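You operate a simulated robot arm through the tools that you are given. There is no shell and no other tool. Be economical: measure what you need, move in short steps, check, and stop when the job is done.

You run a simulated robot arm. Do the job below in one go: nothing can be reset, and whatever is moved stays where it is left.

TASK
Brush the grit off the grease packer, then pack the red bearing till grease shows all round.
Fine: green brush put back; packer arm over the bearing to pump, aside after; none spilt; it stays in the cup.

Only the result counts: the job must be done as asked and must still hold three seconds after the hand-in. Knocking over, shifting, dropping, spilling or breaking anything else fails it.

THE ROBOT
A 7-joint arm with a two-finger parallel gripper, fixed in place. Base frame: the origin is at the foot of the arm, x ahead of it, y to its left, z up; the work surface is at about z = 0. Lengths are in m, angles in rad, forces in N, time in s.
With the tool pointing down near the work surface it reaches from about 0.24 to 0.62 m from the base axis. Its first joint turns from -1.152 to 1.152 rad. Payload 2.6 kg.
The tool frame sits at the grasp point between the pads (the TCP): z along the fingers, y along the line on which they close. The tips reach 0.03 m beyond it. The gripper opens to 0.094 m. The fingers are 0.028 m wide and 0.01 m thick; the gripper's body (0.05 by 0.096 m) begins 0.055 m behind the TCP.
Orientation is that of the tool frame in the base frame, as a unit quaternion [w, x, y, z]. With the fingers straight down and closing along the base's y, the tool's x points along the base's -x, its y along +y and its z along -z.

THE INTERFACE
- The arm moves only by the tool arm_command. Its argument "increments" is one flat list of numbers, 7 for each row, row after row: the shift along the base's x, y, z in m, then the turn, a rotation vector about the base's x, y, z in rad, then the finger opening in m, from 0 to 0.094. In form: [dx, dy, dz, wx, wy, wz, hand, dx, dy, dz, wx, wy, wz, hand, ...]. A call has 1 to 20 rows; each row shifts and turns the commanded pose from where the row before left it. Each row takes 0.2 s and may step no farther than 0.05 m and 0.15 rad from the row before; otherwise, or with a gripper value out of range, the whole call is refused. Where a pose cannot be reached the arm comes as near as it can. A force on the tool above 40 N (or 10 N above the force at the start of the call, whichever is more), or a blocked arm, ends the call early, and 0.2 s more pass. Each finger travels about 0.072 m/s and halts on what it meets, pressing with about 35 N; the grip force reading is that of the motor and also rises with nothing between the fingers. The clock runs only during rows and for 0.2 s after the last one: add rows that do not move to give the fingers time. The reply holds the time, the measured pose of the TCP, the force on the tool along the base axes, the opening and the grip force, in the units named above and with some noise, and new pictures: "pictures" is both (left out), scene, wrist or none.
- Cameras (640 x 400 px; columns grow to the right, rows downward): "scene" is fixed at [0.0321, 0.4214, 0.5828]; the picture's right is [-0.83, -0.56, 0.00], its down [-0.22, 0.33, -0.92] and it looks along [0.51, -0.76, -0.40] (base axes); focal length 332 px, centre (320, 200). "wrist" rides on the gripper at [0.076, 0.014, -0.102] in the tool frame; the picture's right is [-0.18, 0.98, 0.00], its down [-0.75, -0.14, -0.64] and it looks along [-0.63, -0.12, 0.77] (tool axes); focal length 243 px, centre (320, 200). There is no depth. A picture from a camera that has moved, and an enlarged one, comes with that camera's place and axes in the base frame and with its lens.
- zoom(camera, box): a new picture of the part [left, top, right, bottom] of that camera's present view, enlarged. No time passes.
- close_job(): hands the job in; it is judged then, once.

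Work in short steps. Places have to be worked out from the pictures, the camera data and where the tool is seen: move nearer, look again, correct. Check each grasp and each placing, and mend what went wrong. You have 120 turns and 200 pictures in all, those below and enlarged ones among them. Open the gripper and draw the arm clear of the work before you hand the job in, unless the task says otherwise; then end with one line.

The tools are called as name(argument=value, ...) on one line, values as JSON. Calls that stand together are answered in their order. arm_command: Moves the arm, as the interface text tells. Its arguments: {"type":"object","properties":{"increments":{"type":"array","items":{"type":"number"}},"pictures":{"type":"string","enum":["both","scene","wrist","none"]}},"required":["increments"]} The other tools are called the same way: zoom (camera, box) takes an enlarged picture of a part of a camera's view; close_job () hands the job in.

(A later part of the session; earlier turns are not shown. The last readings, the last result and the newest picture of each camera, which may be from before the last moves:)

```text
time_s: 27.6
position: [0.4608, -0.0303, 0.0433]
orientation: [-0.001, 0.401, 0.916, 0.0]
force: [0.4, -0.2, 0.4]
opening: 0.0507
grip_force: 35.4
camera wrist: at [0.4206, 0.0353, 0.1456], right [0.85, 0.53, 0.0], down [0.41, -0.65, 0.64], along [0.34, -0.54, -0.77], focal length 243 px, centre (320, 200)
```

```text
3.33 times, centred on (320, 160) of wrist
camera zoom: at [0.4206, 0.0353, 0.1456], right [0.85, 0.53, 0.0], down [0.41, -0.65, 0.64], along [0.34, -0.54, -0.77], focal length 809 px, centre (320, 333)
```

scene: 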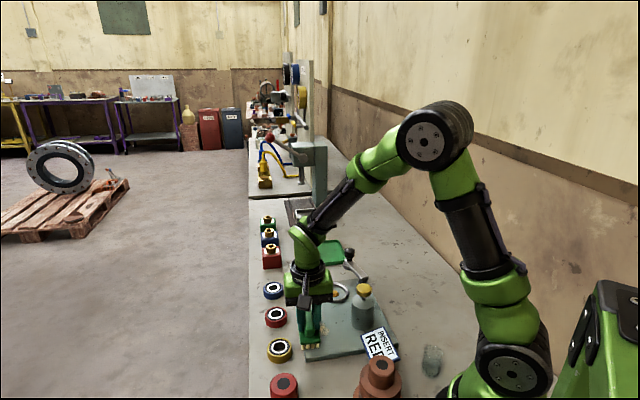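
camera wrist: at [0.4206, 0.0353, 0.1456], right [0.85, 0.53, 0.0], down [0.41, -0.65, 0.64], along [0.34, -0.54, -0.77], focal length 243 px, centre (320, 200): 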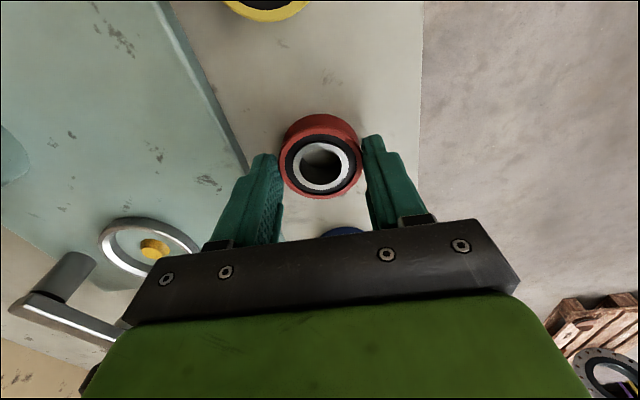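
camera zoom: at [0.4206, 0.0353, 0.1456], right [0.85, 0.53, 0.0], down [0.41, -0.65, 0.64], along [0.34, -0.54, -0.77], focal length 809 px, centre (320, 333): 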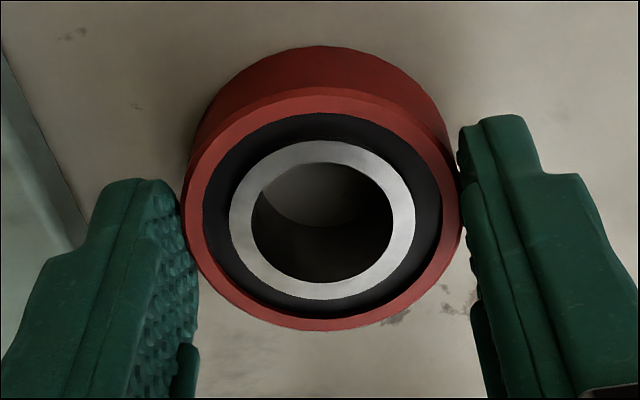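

Bearing gripped (0.0507) and centred. I'll lift and move partway to the cup to measure the cup centre.

arm_command(increments=[0, 0, 0.04, 0, 0, 0, 0.04, 0, 0, 0.045, 0, 0, 0, 0.04, -0.023, -0.035, 0, 0, 0, 0, 0.04, -0.023, -0.035, 0, 0, 0, 0, 0.04, 0, 0, 0, 0, 0, 0, 0.04, 0, 0, 0, 0, 0, 0, 0.04], pictures="wrist")

zoom(camera="wrist", box=[180, 60, 340, 180])

```text
time_s: 29.0
position: [0.4149, -0.1027, 0.1267]
orientation: [0.0, 0.402, 0.916, 0.0]
force: [-0.6, 0.2, -1.8]
opening: 0.0508
grip_force: 35.0
camera wrist: at [0.3734, -0.0363, 0.2294], right [0.85, 0.53, 0.0], down [0.41, -0.65, 0.64], along [0.34, -0.54, -0.77], focal length 243 px, centre (320, 200)
```

wrist: 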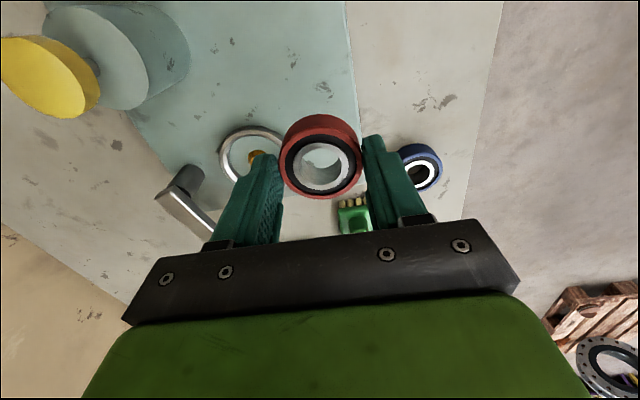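

```text
3.33 times, centred on (260, 120) of wrist
camera zoom: at [0.3734, -0.0363, 0.2294], right [0.85, 0.53, 0.0], down [0.41, -0.65, 0.64], along [0.34, -0.54, -0.77], focal length 809 px, centre (520, 467)
```

zoom: 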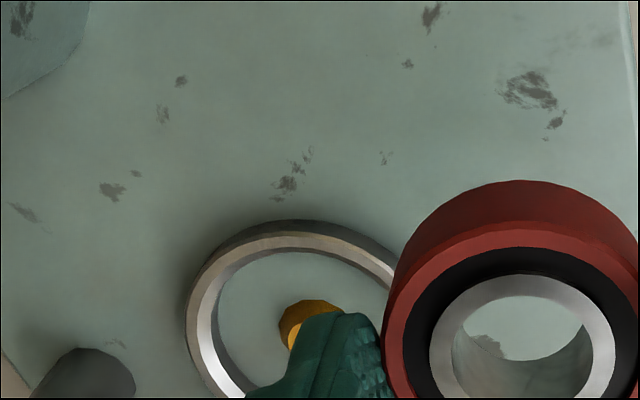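

The cup is hidden by the finger, so I'll rise above the cup, where it shows just past the bearing.

arm_command(increments=[-0.01, -0.023, 0.035, 0, 0, 0, 0.04, -0.01, -0.025, 0.035, 0, 0, 0, 0.04, -0.01, -0.024, 0.035, 0, 0, 0, 0.04, 0, 0, 0, 0, 0, 0, 0.04, 0, 0, 0, 0, 0, 0, 0.04], pictures="wrist")

zoom(camera="wrist", box=[240, 40, 400, 160])

```text
time_s: 30.2
position: [0.3844, -0.1742, 0.2341]
orientation: [0.001, 0.401, 0.916, 0.0]
force: [0.3, -0.8, -1.1]
opening: 0.0508
grip_force: 34.5
camera wrist: at [0.3443, -0.1081, 0.336], right [0.85, 0.53, 0.0], down [0.41, -0.65, 0.64], along [0.34, -0.54, -0.77], focal length 243 px, centre (320, 200)
```

wrist: 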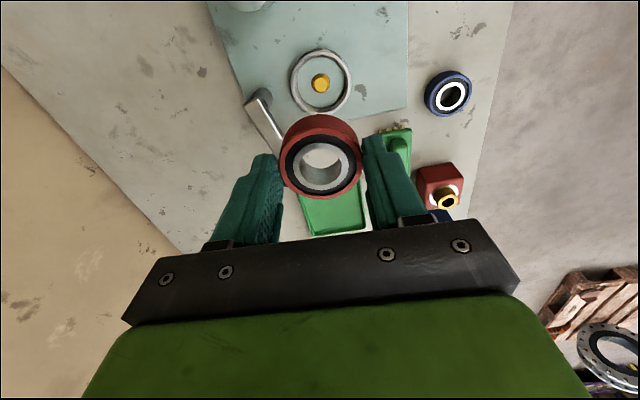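

```text
3.33 times, centred on (320, 100) of wrist
camera zoom: at [0.3443, -0.1081, 0.336], right [0.85, 0.53, 0.0], down [0.41, -0.65, 0.64], along [0.34, -0.54, -0.77], focal length 809 px, centre (320, 533)
```

zoom: 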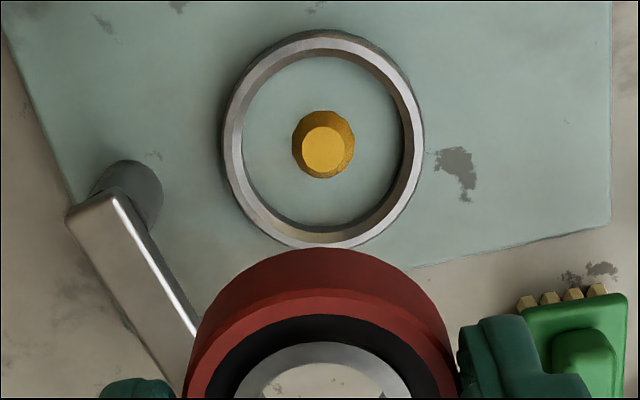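

Stud at about (0.388,-0.176). I'll correct and descend to z≈0.11, then re-measure.

arm_command(increments=[0.0032, -0.0031, -0.04, 0, 0, 0, 0.04, 0, 0, -0.045, 0, 0, 0, 0.04, 0, 0, -0.04, 0, 0, 0, 0.04, 0, 0, 0, 0, 0, 0, 0.04, 0, 0, 0, 0, 0, 0, 0.04], pictures="wrist")

zoom(camera="wrist", box=[260, 80, 380, 200])

zoom(camera="scene", box=[290, 230, 390, 310])

```text
time_s: 31.4
position: [0.3892, -0.1754, 0.1089]
orientation: [0.0, 0.401, 0.916, 0.0]
force: [0.1, -0.3, -1.6]
opening: 0.0511
grip_force: 34.8
camera wrist: at [0.348, -0.1106, 0.2114], right [0.85, 0.53, 0.0], down [0.41, -0.65, 0.64], along [0.34, -0.54, -0.77], focal length 243 px, centre (320, 200)
```

wrist: 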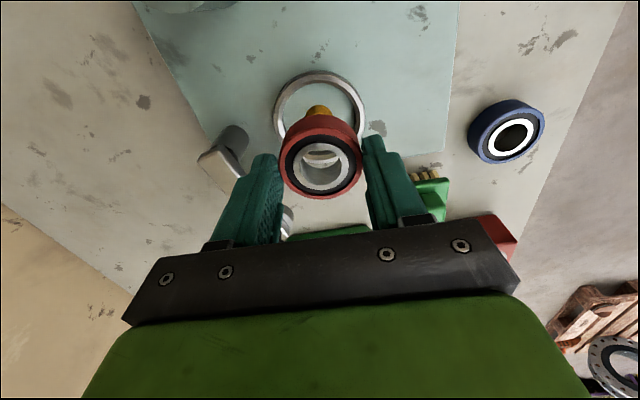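

```text
3.33 times, centred on (320, 140) of wrist
camera zoom: at [0.348, -0.1106, 0.2114], right [0.85, 0.53, 0.0], down [0.41, -0.65, 0.64], along [0.34, -0.54, -0.77], focal length 809 px, centre (320, 400)
```

zoom: 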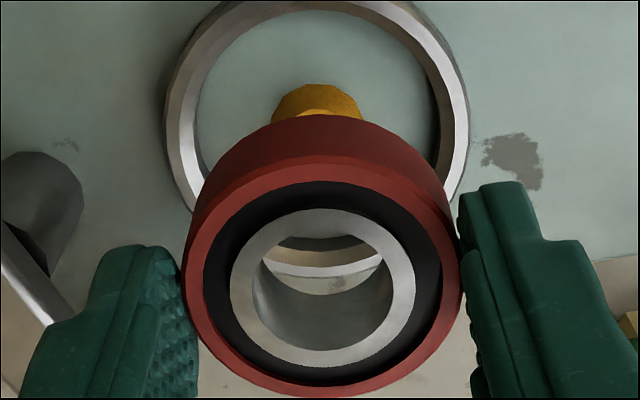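

```text
5.00 times, centred on (340, 270) of scene
camera zoom: at [0.0321, 0.4214, 0.5828], right [-0.83, -0.56, 0.0], down [-0.22, 0.33, -0.92], along [0.51, -0.76, -0.4], focal length 1659 px, centre (220, -150)
```

zoom: 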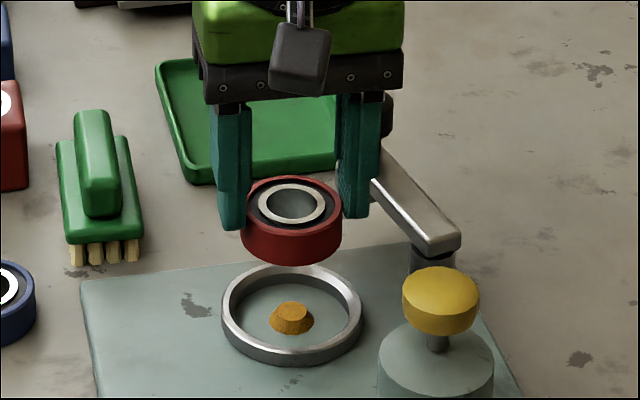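

Bearing and stud align to within about 1 mm. I'll make a tiny correction and lower to just above seating (z≈0.066).

arm_command(increments=[-0.0006, -0.0003, -0.02, 0, 0, 0, 0.04, 0, 0, -0.023, 0, 0, 0, 0.04, 0, 0, 0, 0, 0, 0, 0.04, 0, 0, 0, 0, 0, 0, 0.04], pictures="wrist")

zoom(camera="scene", box=[290, 250, 390, 320])

zoom(camera="wrist", box=[260, 80, 380, 200])

```text
time_s: 32.4
position: [0.3879, -0.176, 0.0652]
orientation: [0.0, 0.401, 0.916, 0.0]
force: [0.0, -0.4, -1.0]
opening: 0.0507
grip_force: 34.9
camera wrist: at [0.3465, -0.1101, 0.1677], right [0.85, 0.53, 0.0], down [0.41, -0.65, 0.64], along [0.34, -0.54, -0.77], focal length 243 px, centre (320, 200)
```

wrist: 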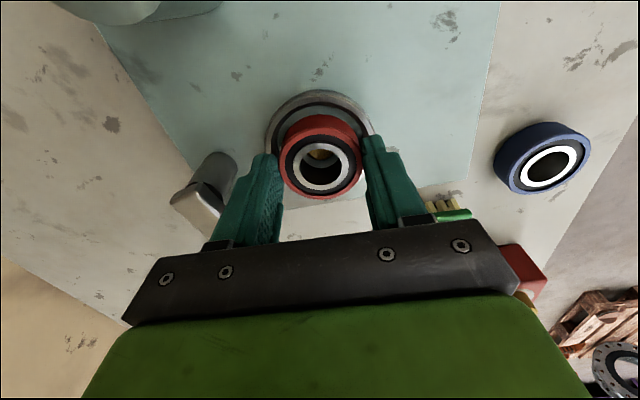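

```text
5.71 times, centred on (340, 285) of scene
camera zoom: at [0.0321, 0.4214, 0.5828], right [-0.83, -0.56, 0.0], down [-0.22, 0.33, -0.92], along [0.51, -0.76, -0.4], focal length 1896 px, centre (206, -286)
```

zoom: 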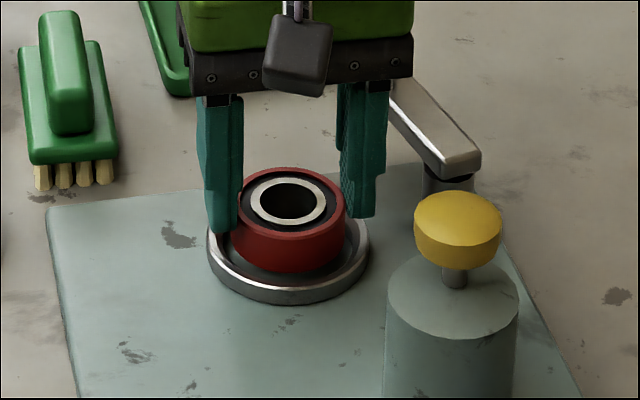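

```text
3.33 times, centred on (320, 140) of wrist
camera zoom: at [0.3465, -0.1101, 0.1677], right [0.85, 0.53, 0.0], down [0.41, -0.65, 0.64], along [0.34, -0.54, -0.77], focal length 809 px, centre (320, 400)
```

zoom: 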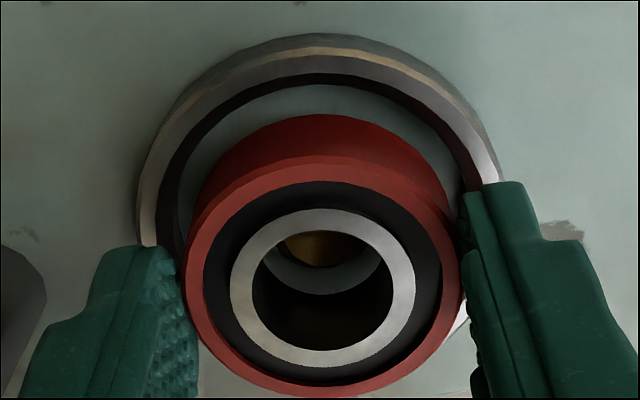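

The stud shows centred in the bore. Lowering in small steps.

arm_command(increments=[0, 0, -0.003, 0, 0, 0, 0.04, 0, 0, -0.002, 0, 0, 0, 0.04, 0, 0, -0.001, 0, 0, 0, 0.04, 0, 0, 0, 0, 0, 0, 0.04], pictures="none")

zoom(camera="scene", box=[290, 250, 390, 320])

```text
time_s: 33.4
position: [0.389, -0.1756, 0.0607]
orientation: [0.0, 0.401, 0.916, 0.0]
force: [0.1, 0.5, -1.2]
opening: 0.0507
grip_force: 35.1
```

```text
5.71 times, centred on (340, 285) of scene
camera zoom: at [0.0321, 0.4214, 0.5828], right [-0.83, -0.56, 0.0], down [-0.22, 0.33, -0.92], along [0.51, -0.76, -0.4], focal length 1896 px, centre (206, -286)
```

zoom: 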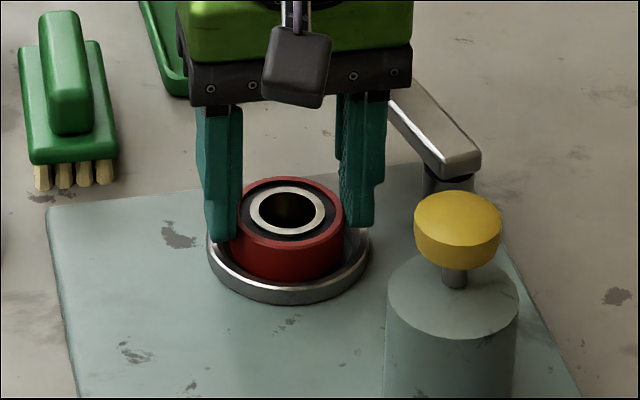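

Still no contact, so I'll continue down 3 mm.

arm_command(increments=[0, 0, -0.001, 0, 0, 0, 0.04, 0, 0, -0.001, 0, 0, 0, 0.04, 0, 0, -0.001, 0, 0, 0, 0.04, 0, 0, 0, 0, 0, 0, 0.04], pictures="none")

zoom(camera="scene", box=[290, 250, 390, 320])

```text
time_s: 34.4
position: [0.3878, -0.1762, 0.0578]
orientation: [0.0, 0.402, 0.916, 0.0]
force: [-1.8, 1.9, 6.4]
opening: 0.0508
grip_force: 34.9
```

```text
5.71 times, centred on (340, 285) of scene
camera zoom: at [0.0321, 0.4215, 0.5828], right [-0.83, -0.56, 0.0], down [-0.22, 0.33, -0.92], along [0.51, -0.76, -0.4], focal length 1896 px, centre (206, -286)
```

zoom: 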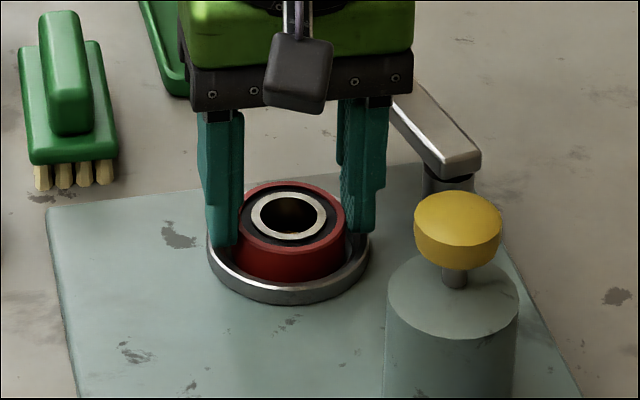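

Contact at the expected seat height. I'll open slightly, lift, and look.

arm_command(increments=[0, 0, 0.0005, 0, 0, 0, 0.054, 0, 0, 0, 0, 0, 0, 0.058, 0, 0, 0, 0, 0, 0, 0.058, 0, 0, 0.03, 0, 0, 0, 0.058, 0, 0, 0.05, 0, 0, 0, 0.06, 0, 0, 0.05, 0, 0, 0, 0.06, 0, 0, 0, 0, 0, 0, 0.06], pictures="wrist")

zoom(camera="scene", box=[290, 230, 390, 320])

zoom(camera="wrist", box=[220, 40, 400, 180])

```text
time_s: 36.0
position: [0.3894, -0.1781, 0.1863]
orientation: [-0.001, 0.4, 0.916, 0.0]
force: [0.0, -0.9, 0.1]
opening: 0.0601
grip_force: 0.0
camera wrist: at [0.3484, -0.1121, 0.2894], right [0.85, 0.53, 0.0], down [0.41, -0.65, 0.64], along [0.34, -0.54, -0.77], focal length 243 px, centre (320, 200)
```

wrist: 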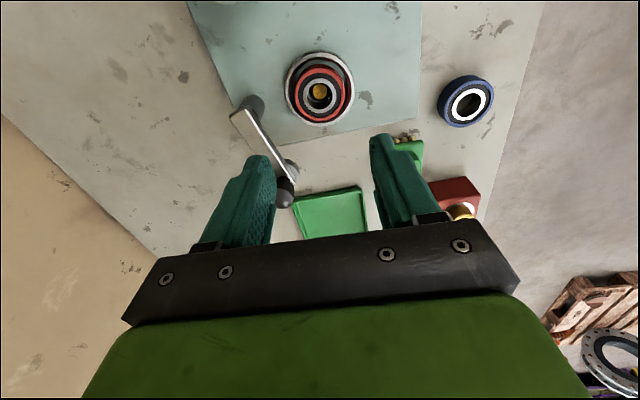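

```text
4.44 times, centred on (340, 275) of scene
camera zoom: at [0.0321, 0.4214, 0.5828], right [-0.83, -0.56, 0.0], down [-0.22, 0.33, -0.92], along [0.51, -0.76, -0.4], focal length 1475 px, centre (231, -133)
```

zoom: 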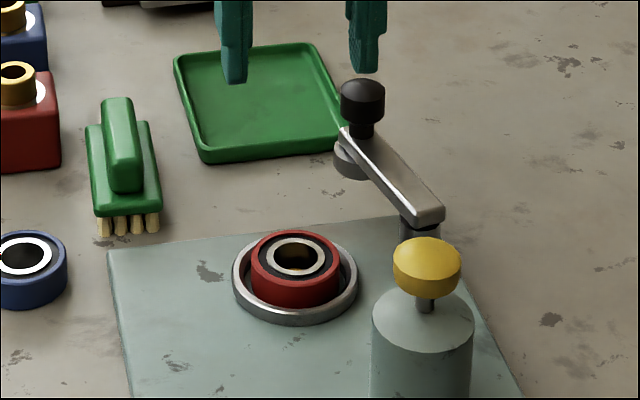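

```text
2.86 times, centred on (310, 110) of wrist
camera zoom: at [0.3484, -0.1121, 0.2894], right [0.85, 0.53, 0.0], down [0.41, -0.65, 0.64], along [0.34, -0.54, -0.77], focal length 693 px, centre (349, 457)
```

zoom: 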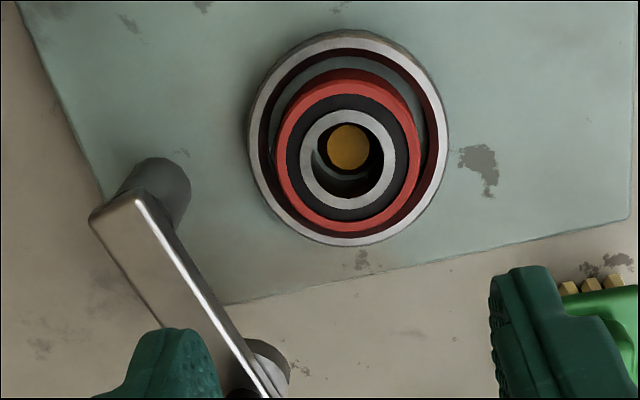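

Bearing is seated in the cup over the stud. Lever: pivot ≈(0.334,-0.223), knob ≈(0.401,-0.268), top z≈0.09. I'll move above the knob with the closing direction along the swing tangent (+0.21 rad).

arm_command(increments=[0.004, -0.03, 0, 0, 0, 0.1, 0.05, 0.004, -0.03, 0, 0, 0, 0.11, 0.045, 0.004, -0.03, -0.025, 0, 0, 0, 0.045, 0, 0, 0, 0, 0, 0, 0.045, 0, 0, 0, 0, 0, 0, 0.045], pictures="wrist")

zoom(camera="wrist", box=[220, 40, 420, 200])

zoom(camera="scene", box=[290, 230, 390, 310])

```text
time_s: 37.2
position: [0.4003, -0.268, 0.161]
orientation: [0.0, 0.304, 0.953, -0.001]
force: [-0.6, -0.5, -0.5]
opening: 0.045
grip_force: 0.1
camera wrist: at [0.3459, -0.2125, 0.2638], right [0.72, 0.7, 0.0], down [0.53, -0.55, 0.64], along [0.45, -0.46, -0.77], focal length 243 px, centre (320, 200)
```

wrist: 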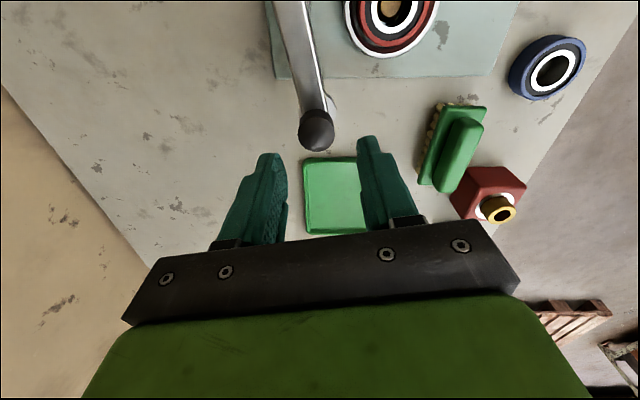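

```text
2.50 times, centred on (320, 120) of wrist
camera zoom: at [0.3459, -0.2125, 0.2638], right [0.72, 0.7, 0.0], down [0.53, -0.55, 0.64], along [0.45, -0.46, -0.77], focal length 606 px, centre (320, 400)
```

zoom: 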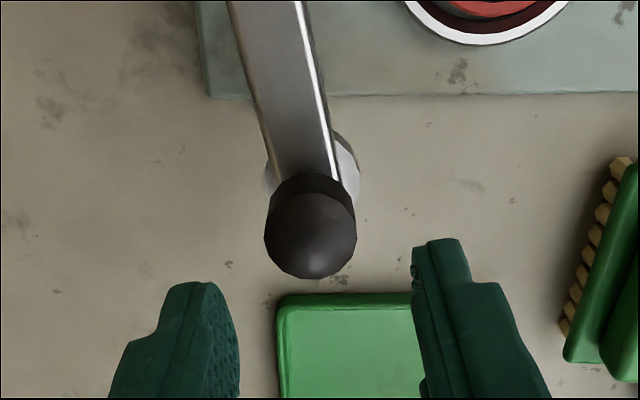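

```text
5.00 times, centred on (340, 270) of scene
camera zoom: at [0.0321, 0.4214, 0.5828], right [-0.83, -0.56, 0.0], down [-0.22, 0.33, -0.92], along [0.51, -0.76, -0.4], focal length 1659 px, centre (220, -150)
```

zoom: 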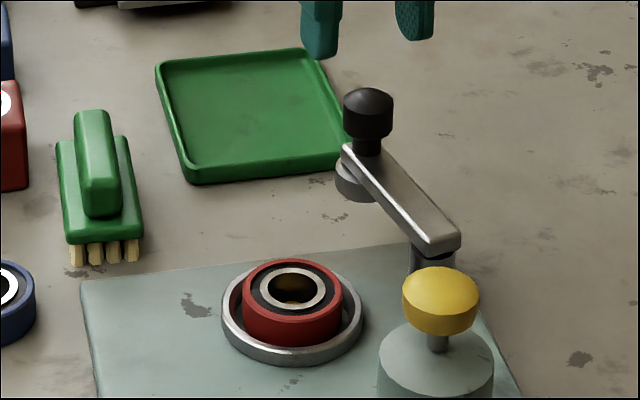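

Knob centre ≈(0.3987,-0.270), top z≈0.095. I'll descend so the fingers straddle it (TCP z≈0.101).

arm_command(increments=[-0.0017, -0.002, -0.03, 0, 0, 0, 0.045, 0, 0, -0.03, 0, 0, 0, 0.045, 0, 0, 0, 0, 0, 0, 0.036, 0, 0, 0, 0, 0, 0, 0.036], pictures="wrist")

zoom(camera="scene", box=[290, 230, 390, 310])

zoom(camera="wrist", box=[240, 80, 400, 220])

```text
time_s: 38.2
position: [0.3991, -0.2684, 0.1015]
orientation: [0.0, 0.304, 0.953, 0.0]
force: [-0.1, 0.0, 0.6]
opening: 0.0361
grip_force: 0.0
camera wrist: at [0.3451, -0.2133, 0.2039], right [0.72, 0.7, 0.0], down [0.53, -0.55, 0.64], along [0.45, -0.46, -0.77], focal length 243 px, centre (320, 200)
```

wrist: 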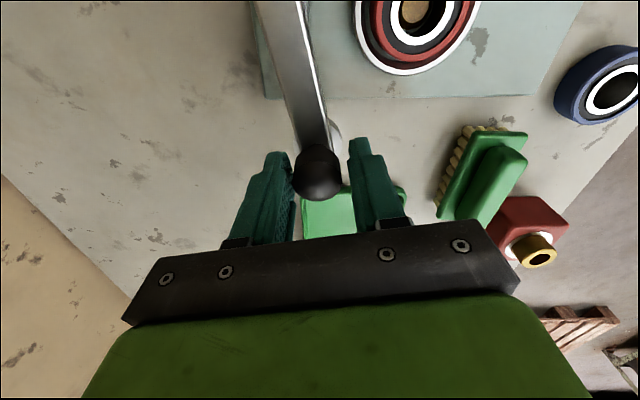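

```text
5.00 times, centred on (340, 270) of scene
camera zoom: at [0.0321, 0.4214, 0.5828], right [-0.83, -0.56, 0.0], down [-0.22, 0.33, -0.92], along [0.51, -0.76, -0.4], focal length 1659 px, centre (220, -150)
```

zoom: 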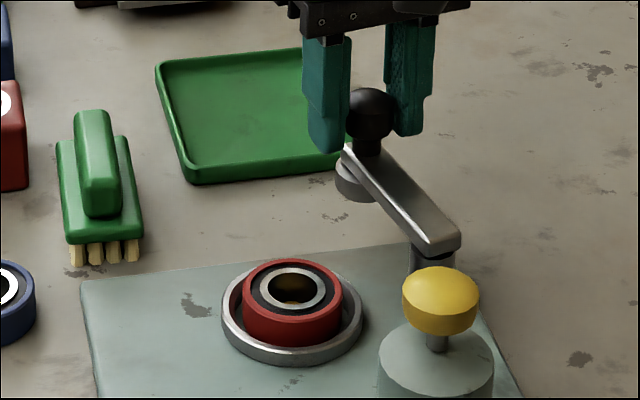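

```text
2.86 times, centred on (320, 150) of wrist
camera zoom: at [0.3451, -0.2133, 0.2039], right [0.72, 0.7, 0.0], down [0.53, -0.55, 0.64], along [0.45, -0.46, -0.77], focal length 693 px, centre (320, 343)
```

zoom: 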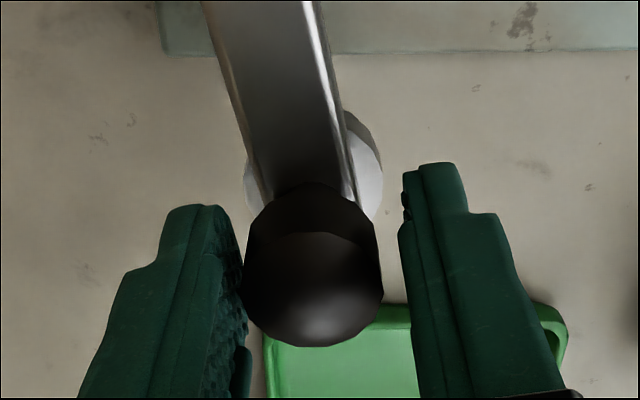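

The fingers straddle the knob. I'll swing the lever along its arc about the pivot, first part.

arm_command(increments=[0.0052, 0.0082, 0, 0, 0, 0.1217, 0.036, 0.0041, 0.0088, 0, 0, 0, 0.1217, 0.036, 0.003, 0.0092, 0, 0, 0, 0.1217, 0.036, 0.0019, 0.0095, 0, 0, 0, 0.1217, 0.036, 0.0007, 0.0097, 0, 0, 0, 0.1217, 0.036, 0, 0, 0, 0, 0, 0, 0.036], pictures="wrist")

zoom(camera="scene", box=[290, 230, 390, 310])

```text
time_s: 39.6
position: [0.4131, -0.2219, 0.103]
orientation: [0.0, 0.003, 1.0, 0.0]
force: [1.0, -0.1, -0.6]
opening: 0.0362
grip_force: 0.5
camera wrist: at [0.3371, -0.2078, 0.205], right [0.19, 0.98, 0.0], down [0.75, -0.15, 0.64], along [0.63, -0.12, -0.77], focal length 243 px, centre (320, 200)
```

wrist: 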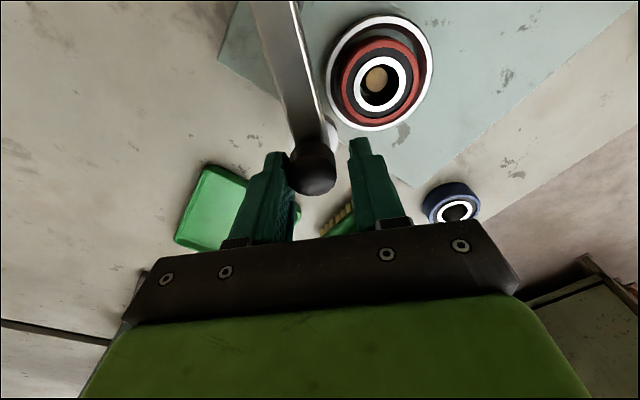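

```text
5.00 times, centred on (340, 270) of scene
camera zoom: at [0.0321, 0.4214, 0.5828], right [-0.83, -0.56, 0.0], down [-0.22, 0.33, -0.92], along [0.51, -0.76, -0.4], focal length 1659 px, centre (220, -150)
```

zoom: 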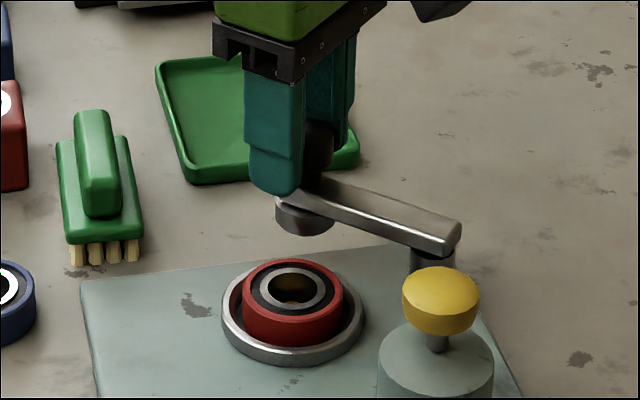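

The lever follows. Continue most of the way.

arm_command(increments=[-0.0004, 0.0097, 0, 0, 0, 0.1217, 0.036, -0.0016, 0.0096, 0, 0, 0, 0.1217, 0.036, -0.0028, 0.0093, 0, 0, 0, 0.1217, 0.036, -0.0039, 0.0089, 0, 0, 0, 0.1217, 0.036, 0, 0, 0, 0, 0, 0, 0.036], pictures="wrist")

zoom(camera="scene", box=[290, 230, 390, 310])

```text
time_s: 40.8
position: [0.4055, -0.1856, 0.1022]
orientation: [0.0, -0.239, 0.971, 0.0]
force: [0.0, 0.8, -0.1]
opening: 0.0359
grip_force: 0.0
camera wrist: at [0.3307, -0.2078, 0.204], right [-0.29, 0.96, 0.0], down [0.73, 0.22, 0.64], along [0.61, 0.19, -0.77], focal length 243 px, centre (320, 200)
```

wrist: 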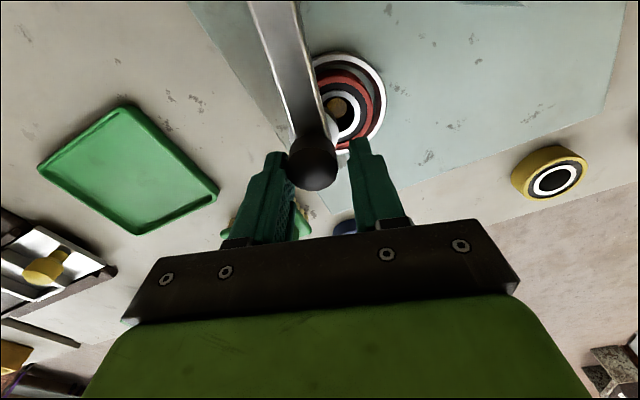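

```text
5.00 times, centred on (340, 270) of scene
camera zoom: at [0.0321, 0.4214, 0.5828], right [-0.83, -0.56, 0.0], down [-0.22, 0.33, -0.92], along [0.51, -0.76, -0.4], focal length 1659 px, centre (220, -150)
```

zoom: 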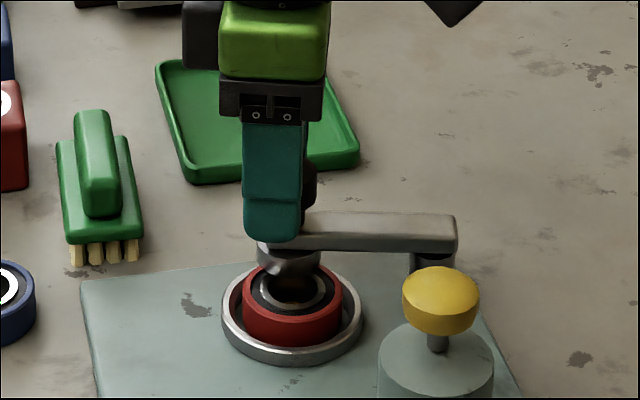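

Nozzle clears the bearing. Two more rows.

arm_command(increments=[-0.0049, 0.0083, 0, 0, 0, 0.1217, 0.036, -0.0059, 0.0077, 0, 0, 0, 0.1217, 0.036, 0, 0, 0, 0, 0, 0, 0.036], pictures="wrist")

zoom(camera="scene", box=[300, 240, 380, 310])

zoom(camera="wrist", box=[240, 40, 400, 200])

```text
time_s: 41.6
position: [0.3934, -0.1697, 0.1024]
orientation: [-0.001, -0.354, 0.935, 0.0]
force: [1.4, 0.1, 0.6]
opening: 0.0365
grip_force: 0.3
camera wrist: at [0.3271, -0.209, 0.2041], right [-0.51, 0.86, 0.0], down [0.66, 0.39, 0.64], along [0.55, 0.33, -0.77], focal length 243 px, centre (320, 200)
```

wrist: 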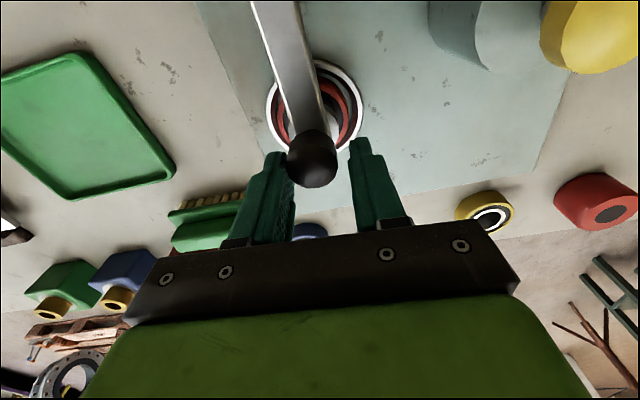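

```text
5.71 times, centred on (340, 275) of scene
camera zoom: at [0.0321, 0.4214, 0.5828], right [-0.83, -0.56, 0.0], down [-0.22, 0.33, -0.92], along [0.51, -0.76, -0.4], focal length 1896 px, centre (206, -229)
```

zoom: 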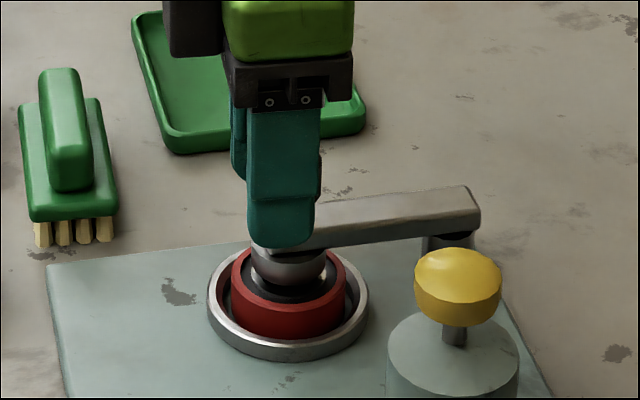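

```text
2.50 times, centred on (320, 120) of wrist
camera zoom: at [0.3271, -0.209, 0.2041], right [-0.51, 0.86, 0.0], down [0.66, 0.39, 0.64], along [0.55, 0.33, -0.77], focal length 606 px, centre (320, 400)
```

zoom: 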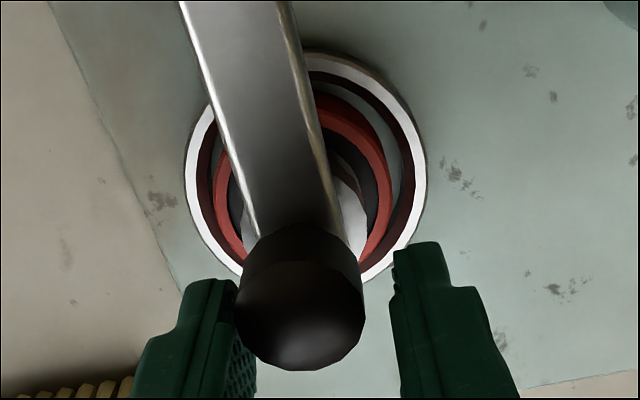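

Nozzle is centred over the bearing (40.4° vs 40.7°). I'll open slightly, rise, and go above the pump knob.

arm_command(increments=[0, 0, 0, 0, 0, 0, 0.05, 0, 0, 0, 0, 0, 0, 0.05, 0, 0, 0.03, 0, 0, 0, 0.05, 0, 0, 0.04, 0, 0, 0, 0.05, 0, 0, 0.03, 0, 0, 0, 0.05, -0.03, 0.01, 0, 0, 0, 0, 0.03, -0.035, 0.014, 0, 0, 0, 0, 0.01, -0.038, 0.015, 0, 0, 0, 0, 0.0, 0, 0, 0, 0, 0, 0, 0.0, 0, 0, 0, 0, 0, 0, 0.0], pictures="wrist")

zoom(camera="scene", box=[300, 240, 400, 330])

```text
time_s: 43.8
position: [0.2903, -0.1293, 0.2017]
orientation: [0.0, -0.353, 0.935, 0.0]
force: [-0.4, -1.4, -0.5]
opening: 0.0
grip_force: 32.9
camera wrist: at [0.2236, -0.1696, 0.3052], right [-0.51, 0.86, 0.0], down [0.66, 0.39, 0.64], along [0.55, 0.33, -0.77], focal length 243 px, centre (320, 200)
```

wrist: 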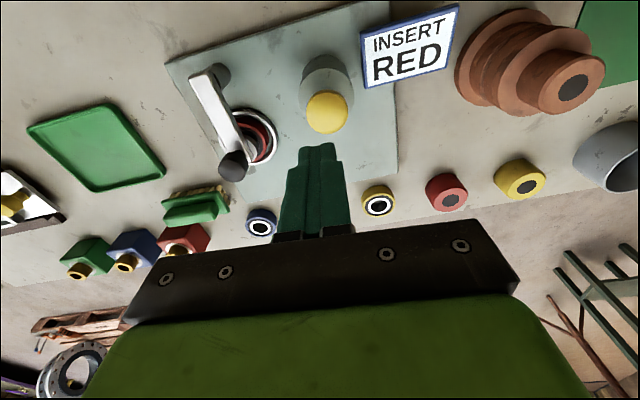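

```text
4.44 times, centred on (350, 285) of scene
camera zoom: at [0.0321, 0.4214, 0.5828], right [-0.83, -0.56, 0.0], down [-0.22, 0.33, -0.92], along [0.51, -0.76, -0.4], focal length 1475 px, centre (187, -178)
```

zoom: 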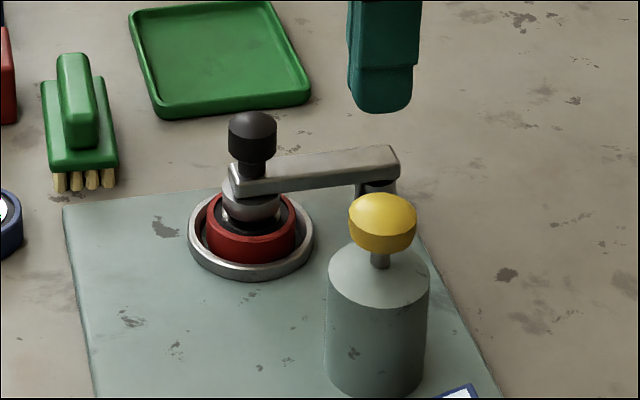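

The nozzle sits over the bearing. Pump knob ≈(0.2826,-0.1273), top z≈0.112. I'll move the closed fingers just above it.

arm_command(increments=[-0.0077, 0.0018, -0.025, 0, 0, 0, 0, 0, 0, -0.02, 0, 0, 0, 0, 0, 0, 0, 0, 0, 0, 0, 0, 0, 0, 0, 0, 0, 0], pictures="wrist")

zoom(camera="scene", box=[300, 240, 400, 330])

zoom(camera="wrist", box=[240, 60, 400, 200])

```text
time_s: 44.8
position: [0.2831, -0.1298, 0.1553]
orientation: [0.0, -0.354, 0.935, 0.0]
force: [0.0, 0.1, -0.1]
opening: 0.0001
grip_force: 32.8
camera wrist: at [0.2169, -0.1693, 0.2578], right [-0.51, 0.86, 0.0], down [0.66, 0.39, 0.64], along [0.55, 0.33, -0.77], focal length 243 px, centre (320, 200)
```

wrist: 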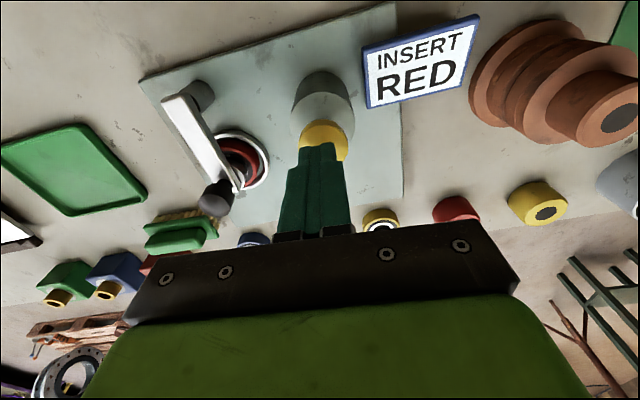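

```text
4.44 times, centred on (350, 285) of scene
camera zoom: at [0.0321, 0.4214, 0.5828], right [-0.83, -0.56, 0.0], down [-0.22, 0.33, -0.92], along [0.51, -0.76, -0.4], focal length 1475 px, centre (187, -178)
```

zoom: 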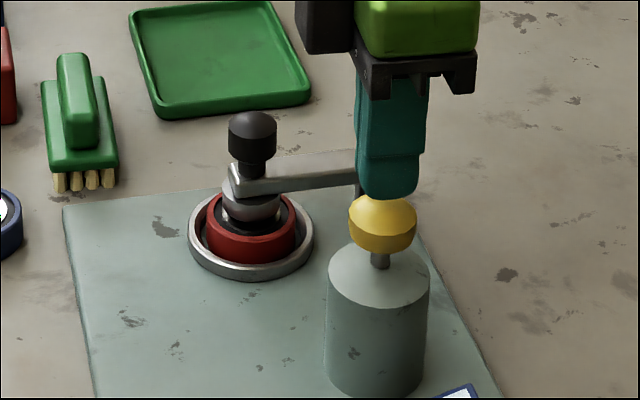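

```text
2.86 times, centred on (320, 130) of wrist
camera zoom: at [0.2169, -0.1693, 0.2578], right [-0.51, 0.86, 0.0], down [0.66, 0.39, 0.64], along [0.55, 0.33, -0.77], focal length 693 px, centre (320, 400)
```

zoom: 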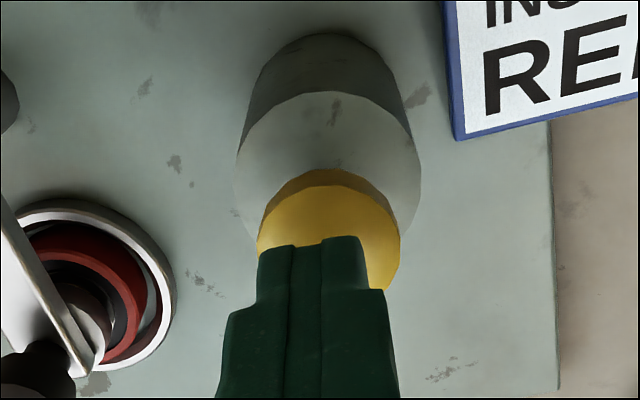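

Fingers are about 3 mm off the knob centre, so I'll correct by +3 mm in y and lower to touch.

arm_command(increments=[0, 0.003, 0, 0, 0, 0, 0, 0, 0, -0.005, 0, 0, 0, 0, 0, 0, -0.004, 0, 0, 0, 0, 0, 0, -0.003, 0, 0, 0, 0, 0, 0, 0, 0, 0, 0, 0], pictures="none")

zoom(camera="scene", box=[300, 240, 400, 330])

```text
time_s: 46.0
position: [0.283, -0.1261, 0.1445]
orientation: [-0.001, -0.352, 0.936, 0.0]
force: [0.4, 0.5, -0.9]
opening: 0.0002
grip_force: 32.8
```

```text
4.44 times, centred on (350, 285) of scene
camera zoom: at [0.0321, 0.4214, 0.5828], right [-0.83, -0.56, 0.0], down [-0.22, 0.33, -0.92], along [0.51, -0.76, -0.4], focal length 1475 px, centre (187, -178)
```

zoom: 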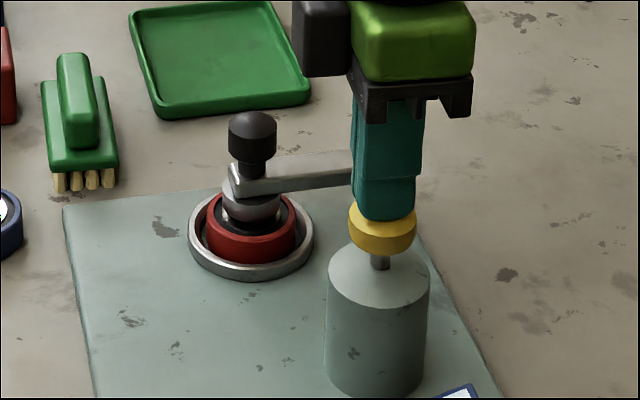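

Nearly touching and centred. I'll press down in small steps.

arm_command(increments=[0, 0, -0.003, 0, 0, 0, 0, 0, 0, -0.003, 0, 0, 0, 0, 0, 0, -0.003, 0, 0, 0, 0, 0, 0, 0, 0, 0, 0, 0], pictures="none")

zoom(camera="scene", box=[300, 240, 400, 330])

```text
time_s: 47.0
position: [0.2835, -0.1258, 0.1368]
orientation: [0.0, -0.353, 0.936, 0.0]
force: [-0.8, -2.1, 2.7]
opening: 0.0002
grip_force: 32.9
```

```text
4.44 times, centred on (350, 285) of scene
camera zoom: at [0.0321, 0.4214, 0.5828], right [-0.83, -0.56, 0.0], down [-0.22, 0.33, -0.92], along [0.51, -0.76, -0.4], focal length 1475 px, centre (187, -178)
```

zoom: 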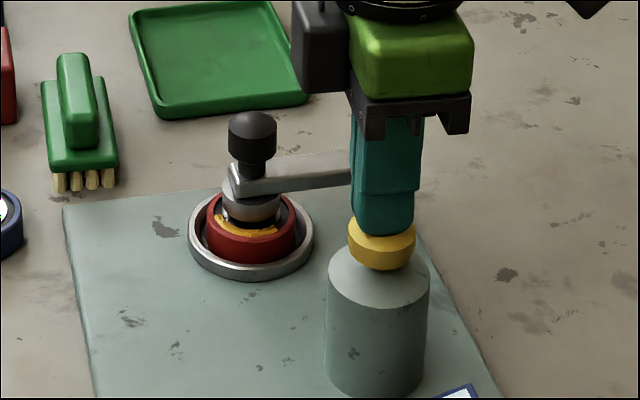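

Yellow grease appeared in the bearing. I'll raise to let the knob return and look closely.

arm_command(increments=[0, 0, 0.005, 0, 0, 0, 0, 0, 0, 0.006, 0, 0, 0, 0, 0, 0, 0, 0, 0, 0, 0, 0, 0, 0, 0, 0, 0, 0], pictures="none")

zoom(camera="scene", box=[320, 255, 390, 305])

```text
time_s: 48.0
position: [0.2829, -0.1253, 0.1472]
orientation: [0.0, -0.354, 0.935, 0.0]
force: [0.4, -0.5, 0.8]
opening: 0.0
grip_force: 33.0
```

```text
8.00 times, centred on (355, 280) of scene
camera zoom: at [0.0321, 0.4214, 0.5828], right [-0.83, -0.56, 0.0], down [-0.22, 0.33, -0.92], along [0.51, -0.76, -0.4], focal length 2655 px, centre (40, -440)
```

zoom: 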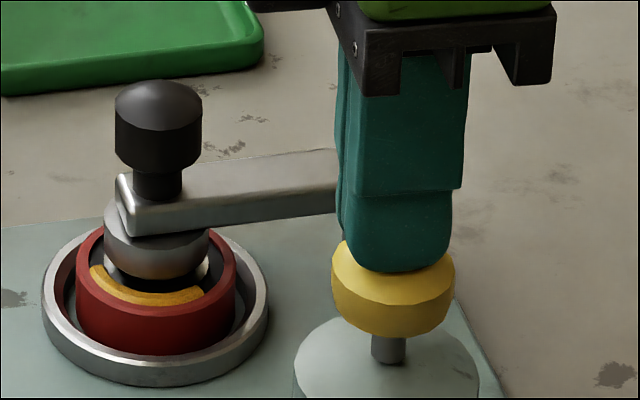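

One stroke filled about a third of the ring. Second stroke, then check.

arm_command(increments=[0, 0, -0.005, 0, 0, 0, 0, 0, 0, -0.003, 0, 0, 0, 0, 0, 0, -0.003, 0, 0, 0, 0, 0, 0, 0, 0, 0, 0, 0, 0, 0, 0.005, 0, 0, 0, 0, 0, 0, 0.006, 0, 0, 0, 0, 0, 0, 0, 0, 0, 0, 0], pictures="wrist")

zoom(camera="scene", box=[320, 255, 390, 305])

zoom(camera="wrist", box=[200, 110, 300, 210])

```text
time_s: 49.6
position: [0.2837, -0.125, 0.1469]
orientation: [0.0, -0.353, 0.936, 0.0]
force: [-0.4, 0.2, 0.4]
opening: 0.0002
grip_force: 33.0
camera wrist: at [0.2162, -0.1653, 0.2499], right [-0.51, 0.86, 0.0], down [0.66, 0.39, 0.64], along [0.55, 0.33, -0.77], focal length 243 px, centre (320, 200)
```

wrist: 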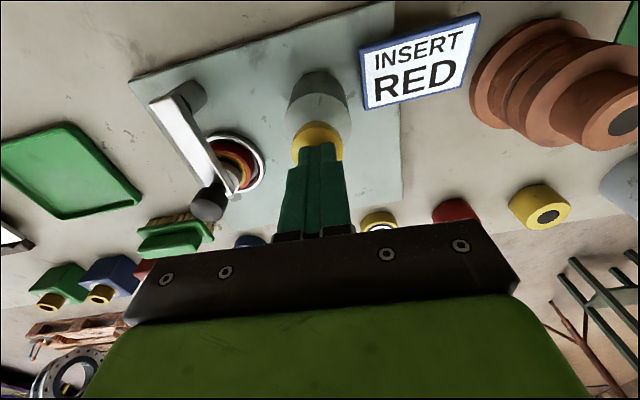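

```text
8.00 times, centred on (355, 280) of scene
camera zoom: at [0.0321, 0.4214, 0.5828], right [-0.83, -0.56, 0.0], down [-0.22, 0.33, -0.92], along [0.51, -0.76, -0.4], focal length 2655 px, centre (40, -440)
```

zoom: 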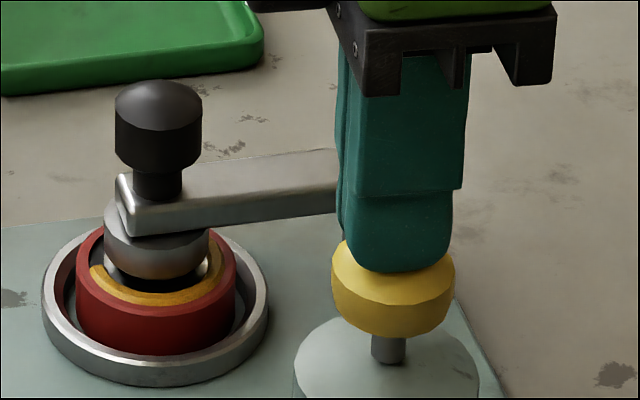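

```text
4.00 times, centred on (250, 160) of wrist
camera zoom: at [0.2162, -0.1653, 0.2499], right [-0.51, 0.86, 0.0], down [0.66, 0.39, 0.64], along [0.55, 0.33, -0.77], focal length 970 px, centre (600, 360)
```

zoom: 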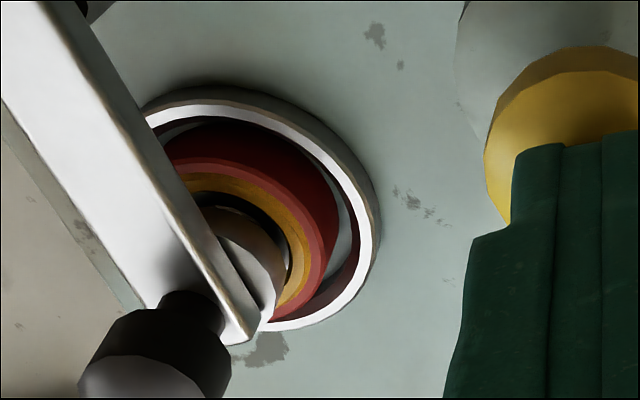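

Grease covers roughly half. Third stroke.

arm_command(increments=[0, 0, -0.005, 0, 0, 0, 0, 0, 0, -0.003, 0, 0, 0, 0, 0, 0, -0.003, 0, 0, 0, 0, 0, 0, 0, 0, 0, 0, 0, 0, 0, 0.005, 0, 0, 0, 0, 0, 0, 0.006, 0, 0, 0, 0, 0, 0, 0, 0, 0, 0, 0], pictures="none")

zoom(camera="scene", box=[320, 265, 360, 305])

zoom(camera="wrist", box=[200, 110, 300, 210])

```text
time_s: 51.2
position: [0.2829, -0.1248, 0.1476]
orientation: [0.0, -0.354, 0.935, 0.0]
force: [0.4, -0.9, 0.6]
opening: 0.0001
grip_force: 33.2
```

```text
10.00 times, centred on (340, 285) of scene
camera zoom: at [0.0321, 0.4214, 0.5828], right [-0.83, -0.56, 0.0], down [-0.22, 0.33, -0.92], along [0.51, -0.76, -0.4], focal length 3318 px, centre (120, -650)
```

zoom: 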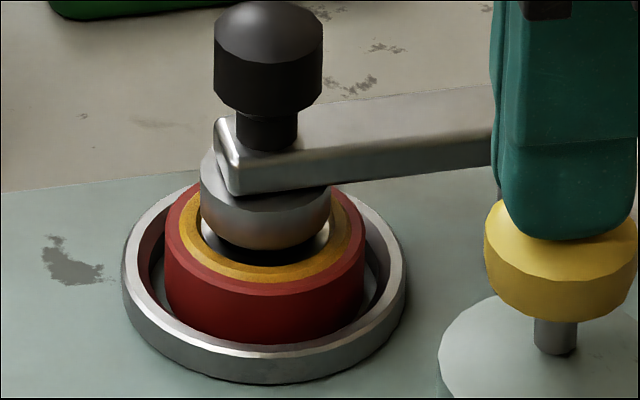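

```text
4.00 times, centred on (250, 160) of wrist
camera zoom: at [0.2159, -0.1652, 0.2502], right [-0.51, 0.86, 0.0], down [0.66, 0.39, 0.64], along [0.55, 0.33, -0.77], focal length 970 px, centre (600, 360)
```

zoom: 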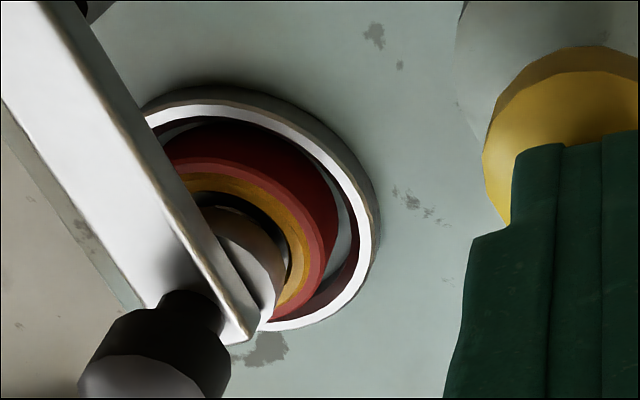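

Grease now appears to go all the way round: the left-back gap has closed onto the start. I'll go back to the lever knob to swing it aside and verify.

arm_command(increments=[0, 0, 0.03, 0, 0, 0, 0, 0, 0, 0.03, 0, 0, 0, 0.02, 0.037, -0.016, 0, 0, 0, 0, 0.05, 0.036, -0.016, 0, 0, 0, 0, 0.05, 0.0355, -0.015, 0, 0, 0, 0, 0.05, 0, 0, -0.03, 0, 0, 0, 0.05, 0, 0, 0, 0, 0, 0, 0.05, 0, 0, 0, 0, 0, 0, 0.05], pictures="wrist")

zoom(camera="wrist", box=[240, 40, 400, 200])

```text
time_s: 53.0
position: [0.3912, -0.1721, 0.1762]
orientation: [0.001, -0.353, 0.935, 0.0]
force: [0.6, 0.3, 0.4]
opening: 0.05
grip_force: 0.0
camera wrist: at [0.3249, -0.2119, 0.2793], right [-0.51, 0.86, 0.0], down [0.66, 0.39, 0.64], along [0.55, 0.33, -0.77], focal length 243 px, centre (320, 200)
```

wrist: 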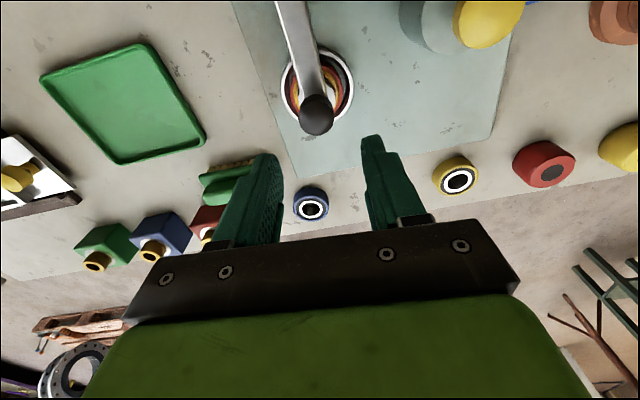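

```text
2.50 times, centred on (320, 120) of wrist
camera zoom: at [0.3249, -0.2119, 0.2793], right [-0.51, 0.86, 0.0], down [0.66, 0.39, 0.64], along [0.55, 0.33, -0.77], focal length 606 px, centre (320, 400)
```

zoom: 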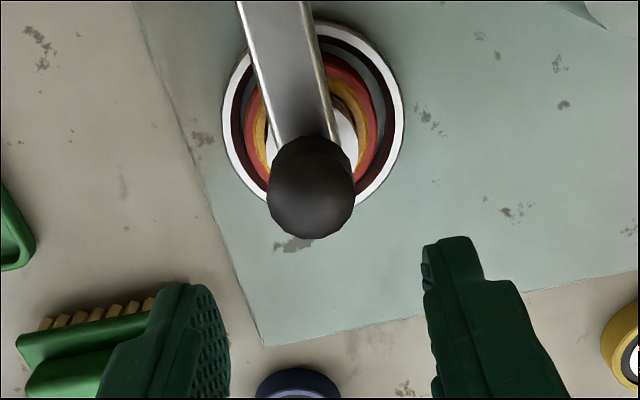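

Grease is visible on both sides. I'll lower to straddle the knob at (0.388,-0.177).

arm_command(increments=[-0.0025, -0.0048, -0.03, 0, 0, 0, 0.05, 0, 0, -0.044, 0, 0, 0, 0.05, 0, 0, 0, 0, 0, 0, 0.04, 0, 0, 0, 0, 0, 0, 0.036], pictures="wrist")

```text
time_s: 54.0
position: [0.3894, -0.1774, 0.1025]
orientation: [0.0, -0.354, 0.935, 0.0]
force: [-0.9, -0.3, 0.1]
opening: 0.0359
grip_force: 0.0
camera wrist: at [0.3235, -0.2176, 0.2051], right [-0.51, 0.86, 0.0], down [0.66, 0.39, 0.64], along [0.55, 0.33, -0.77], focal length 243 px, centre (320, 200)
```

wrist: 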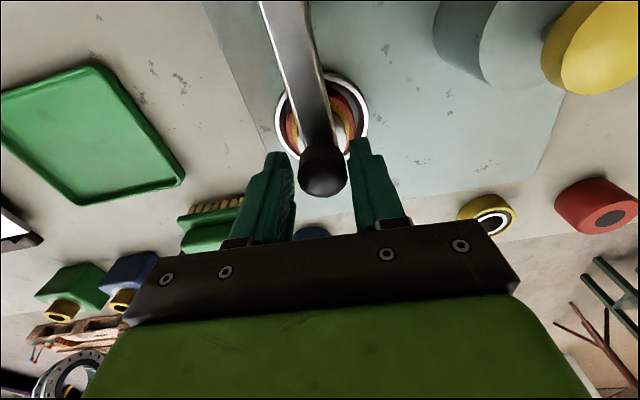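

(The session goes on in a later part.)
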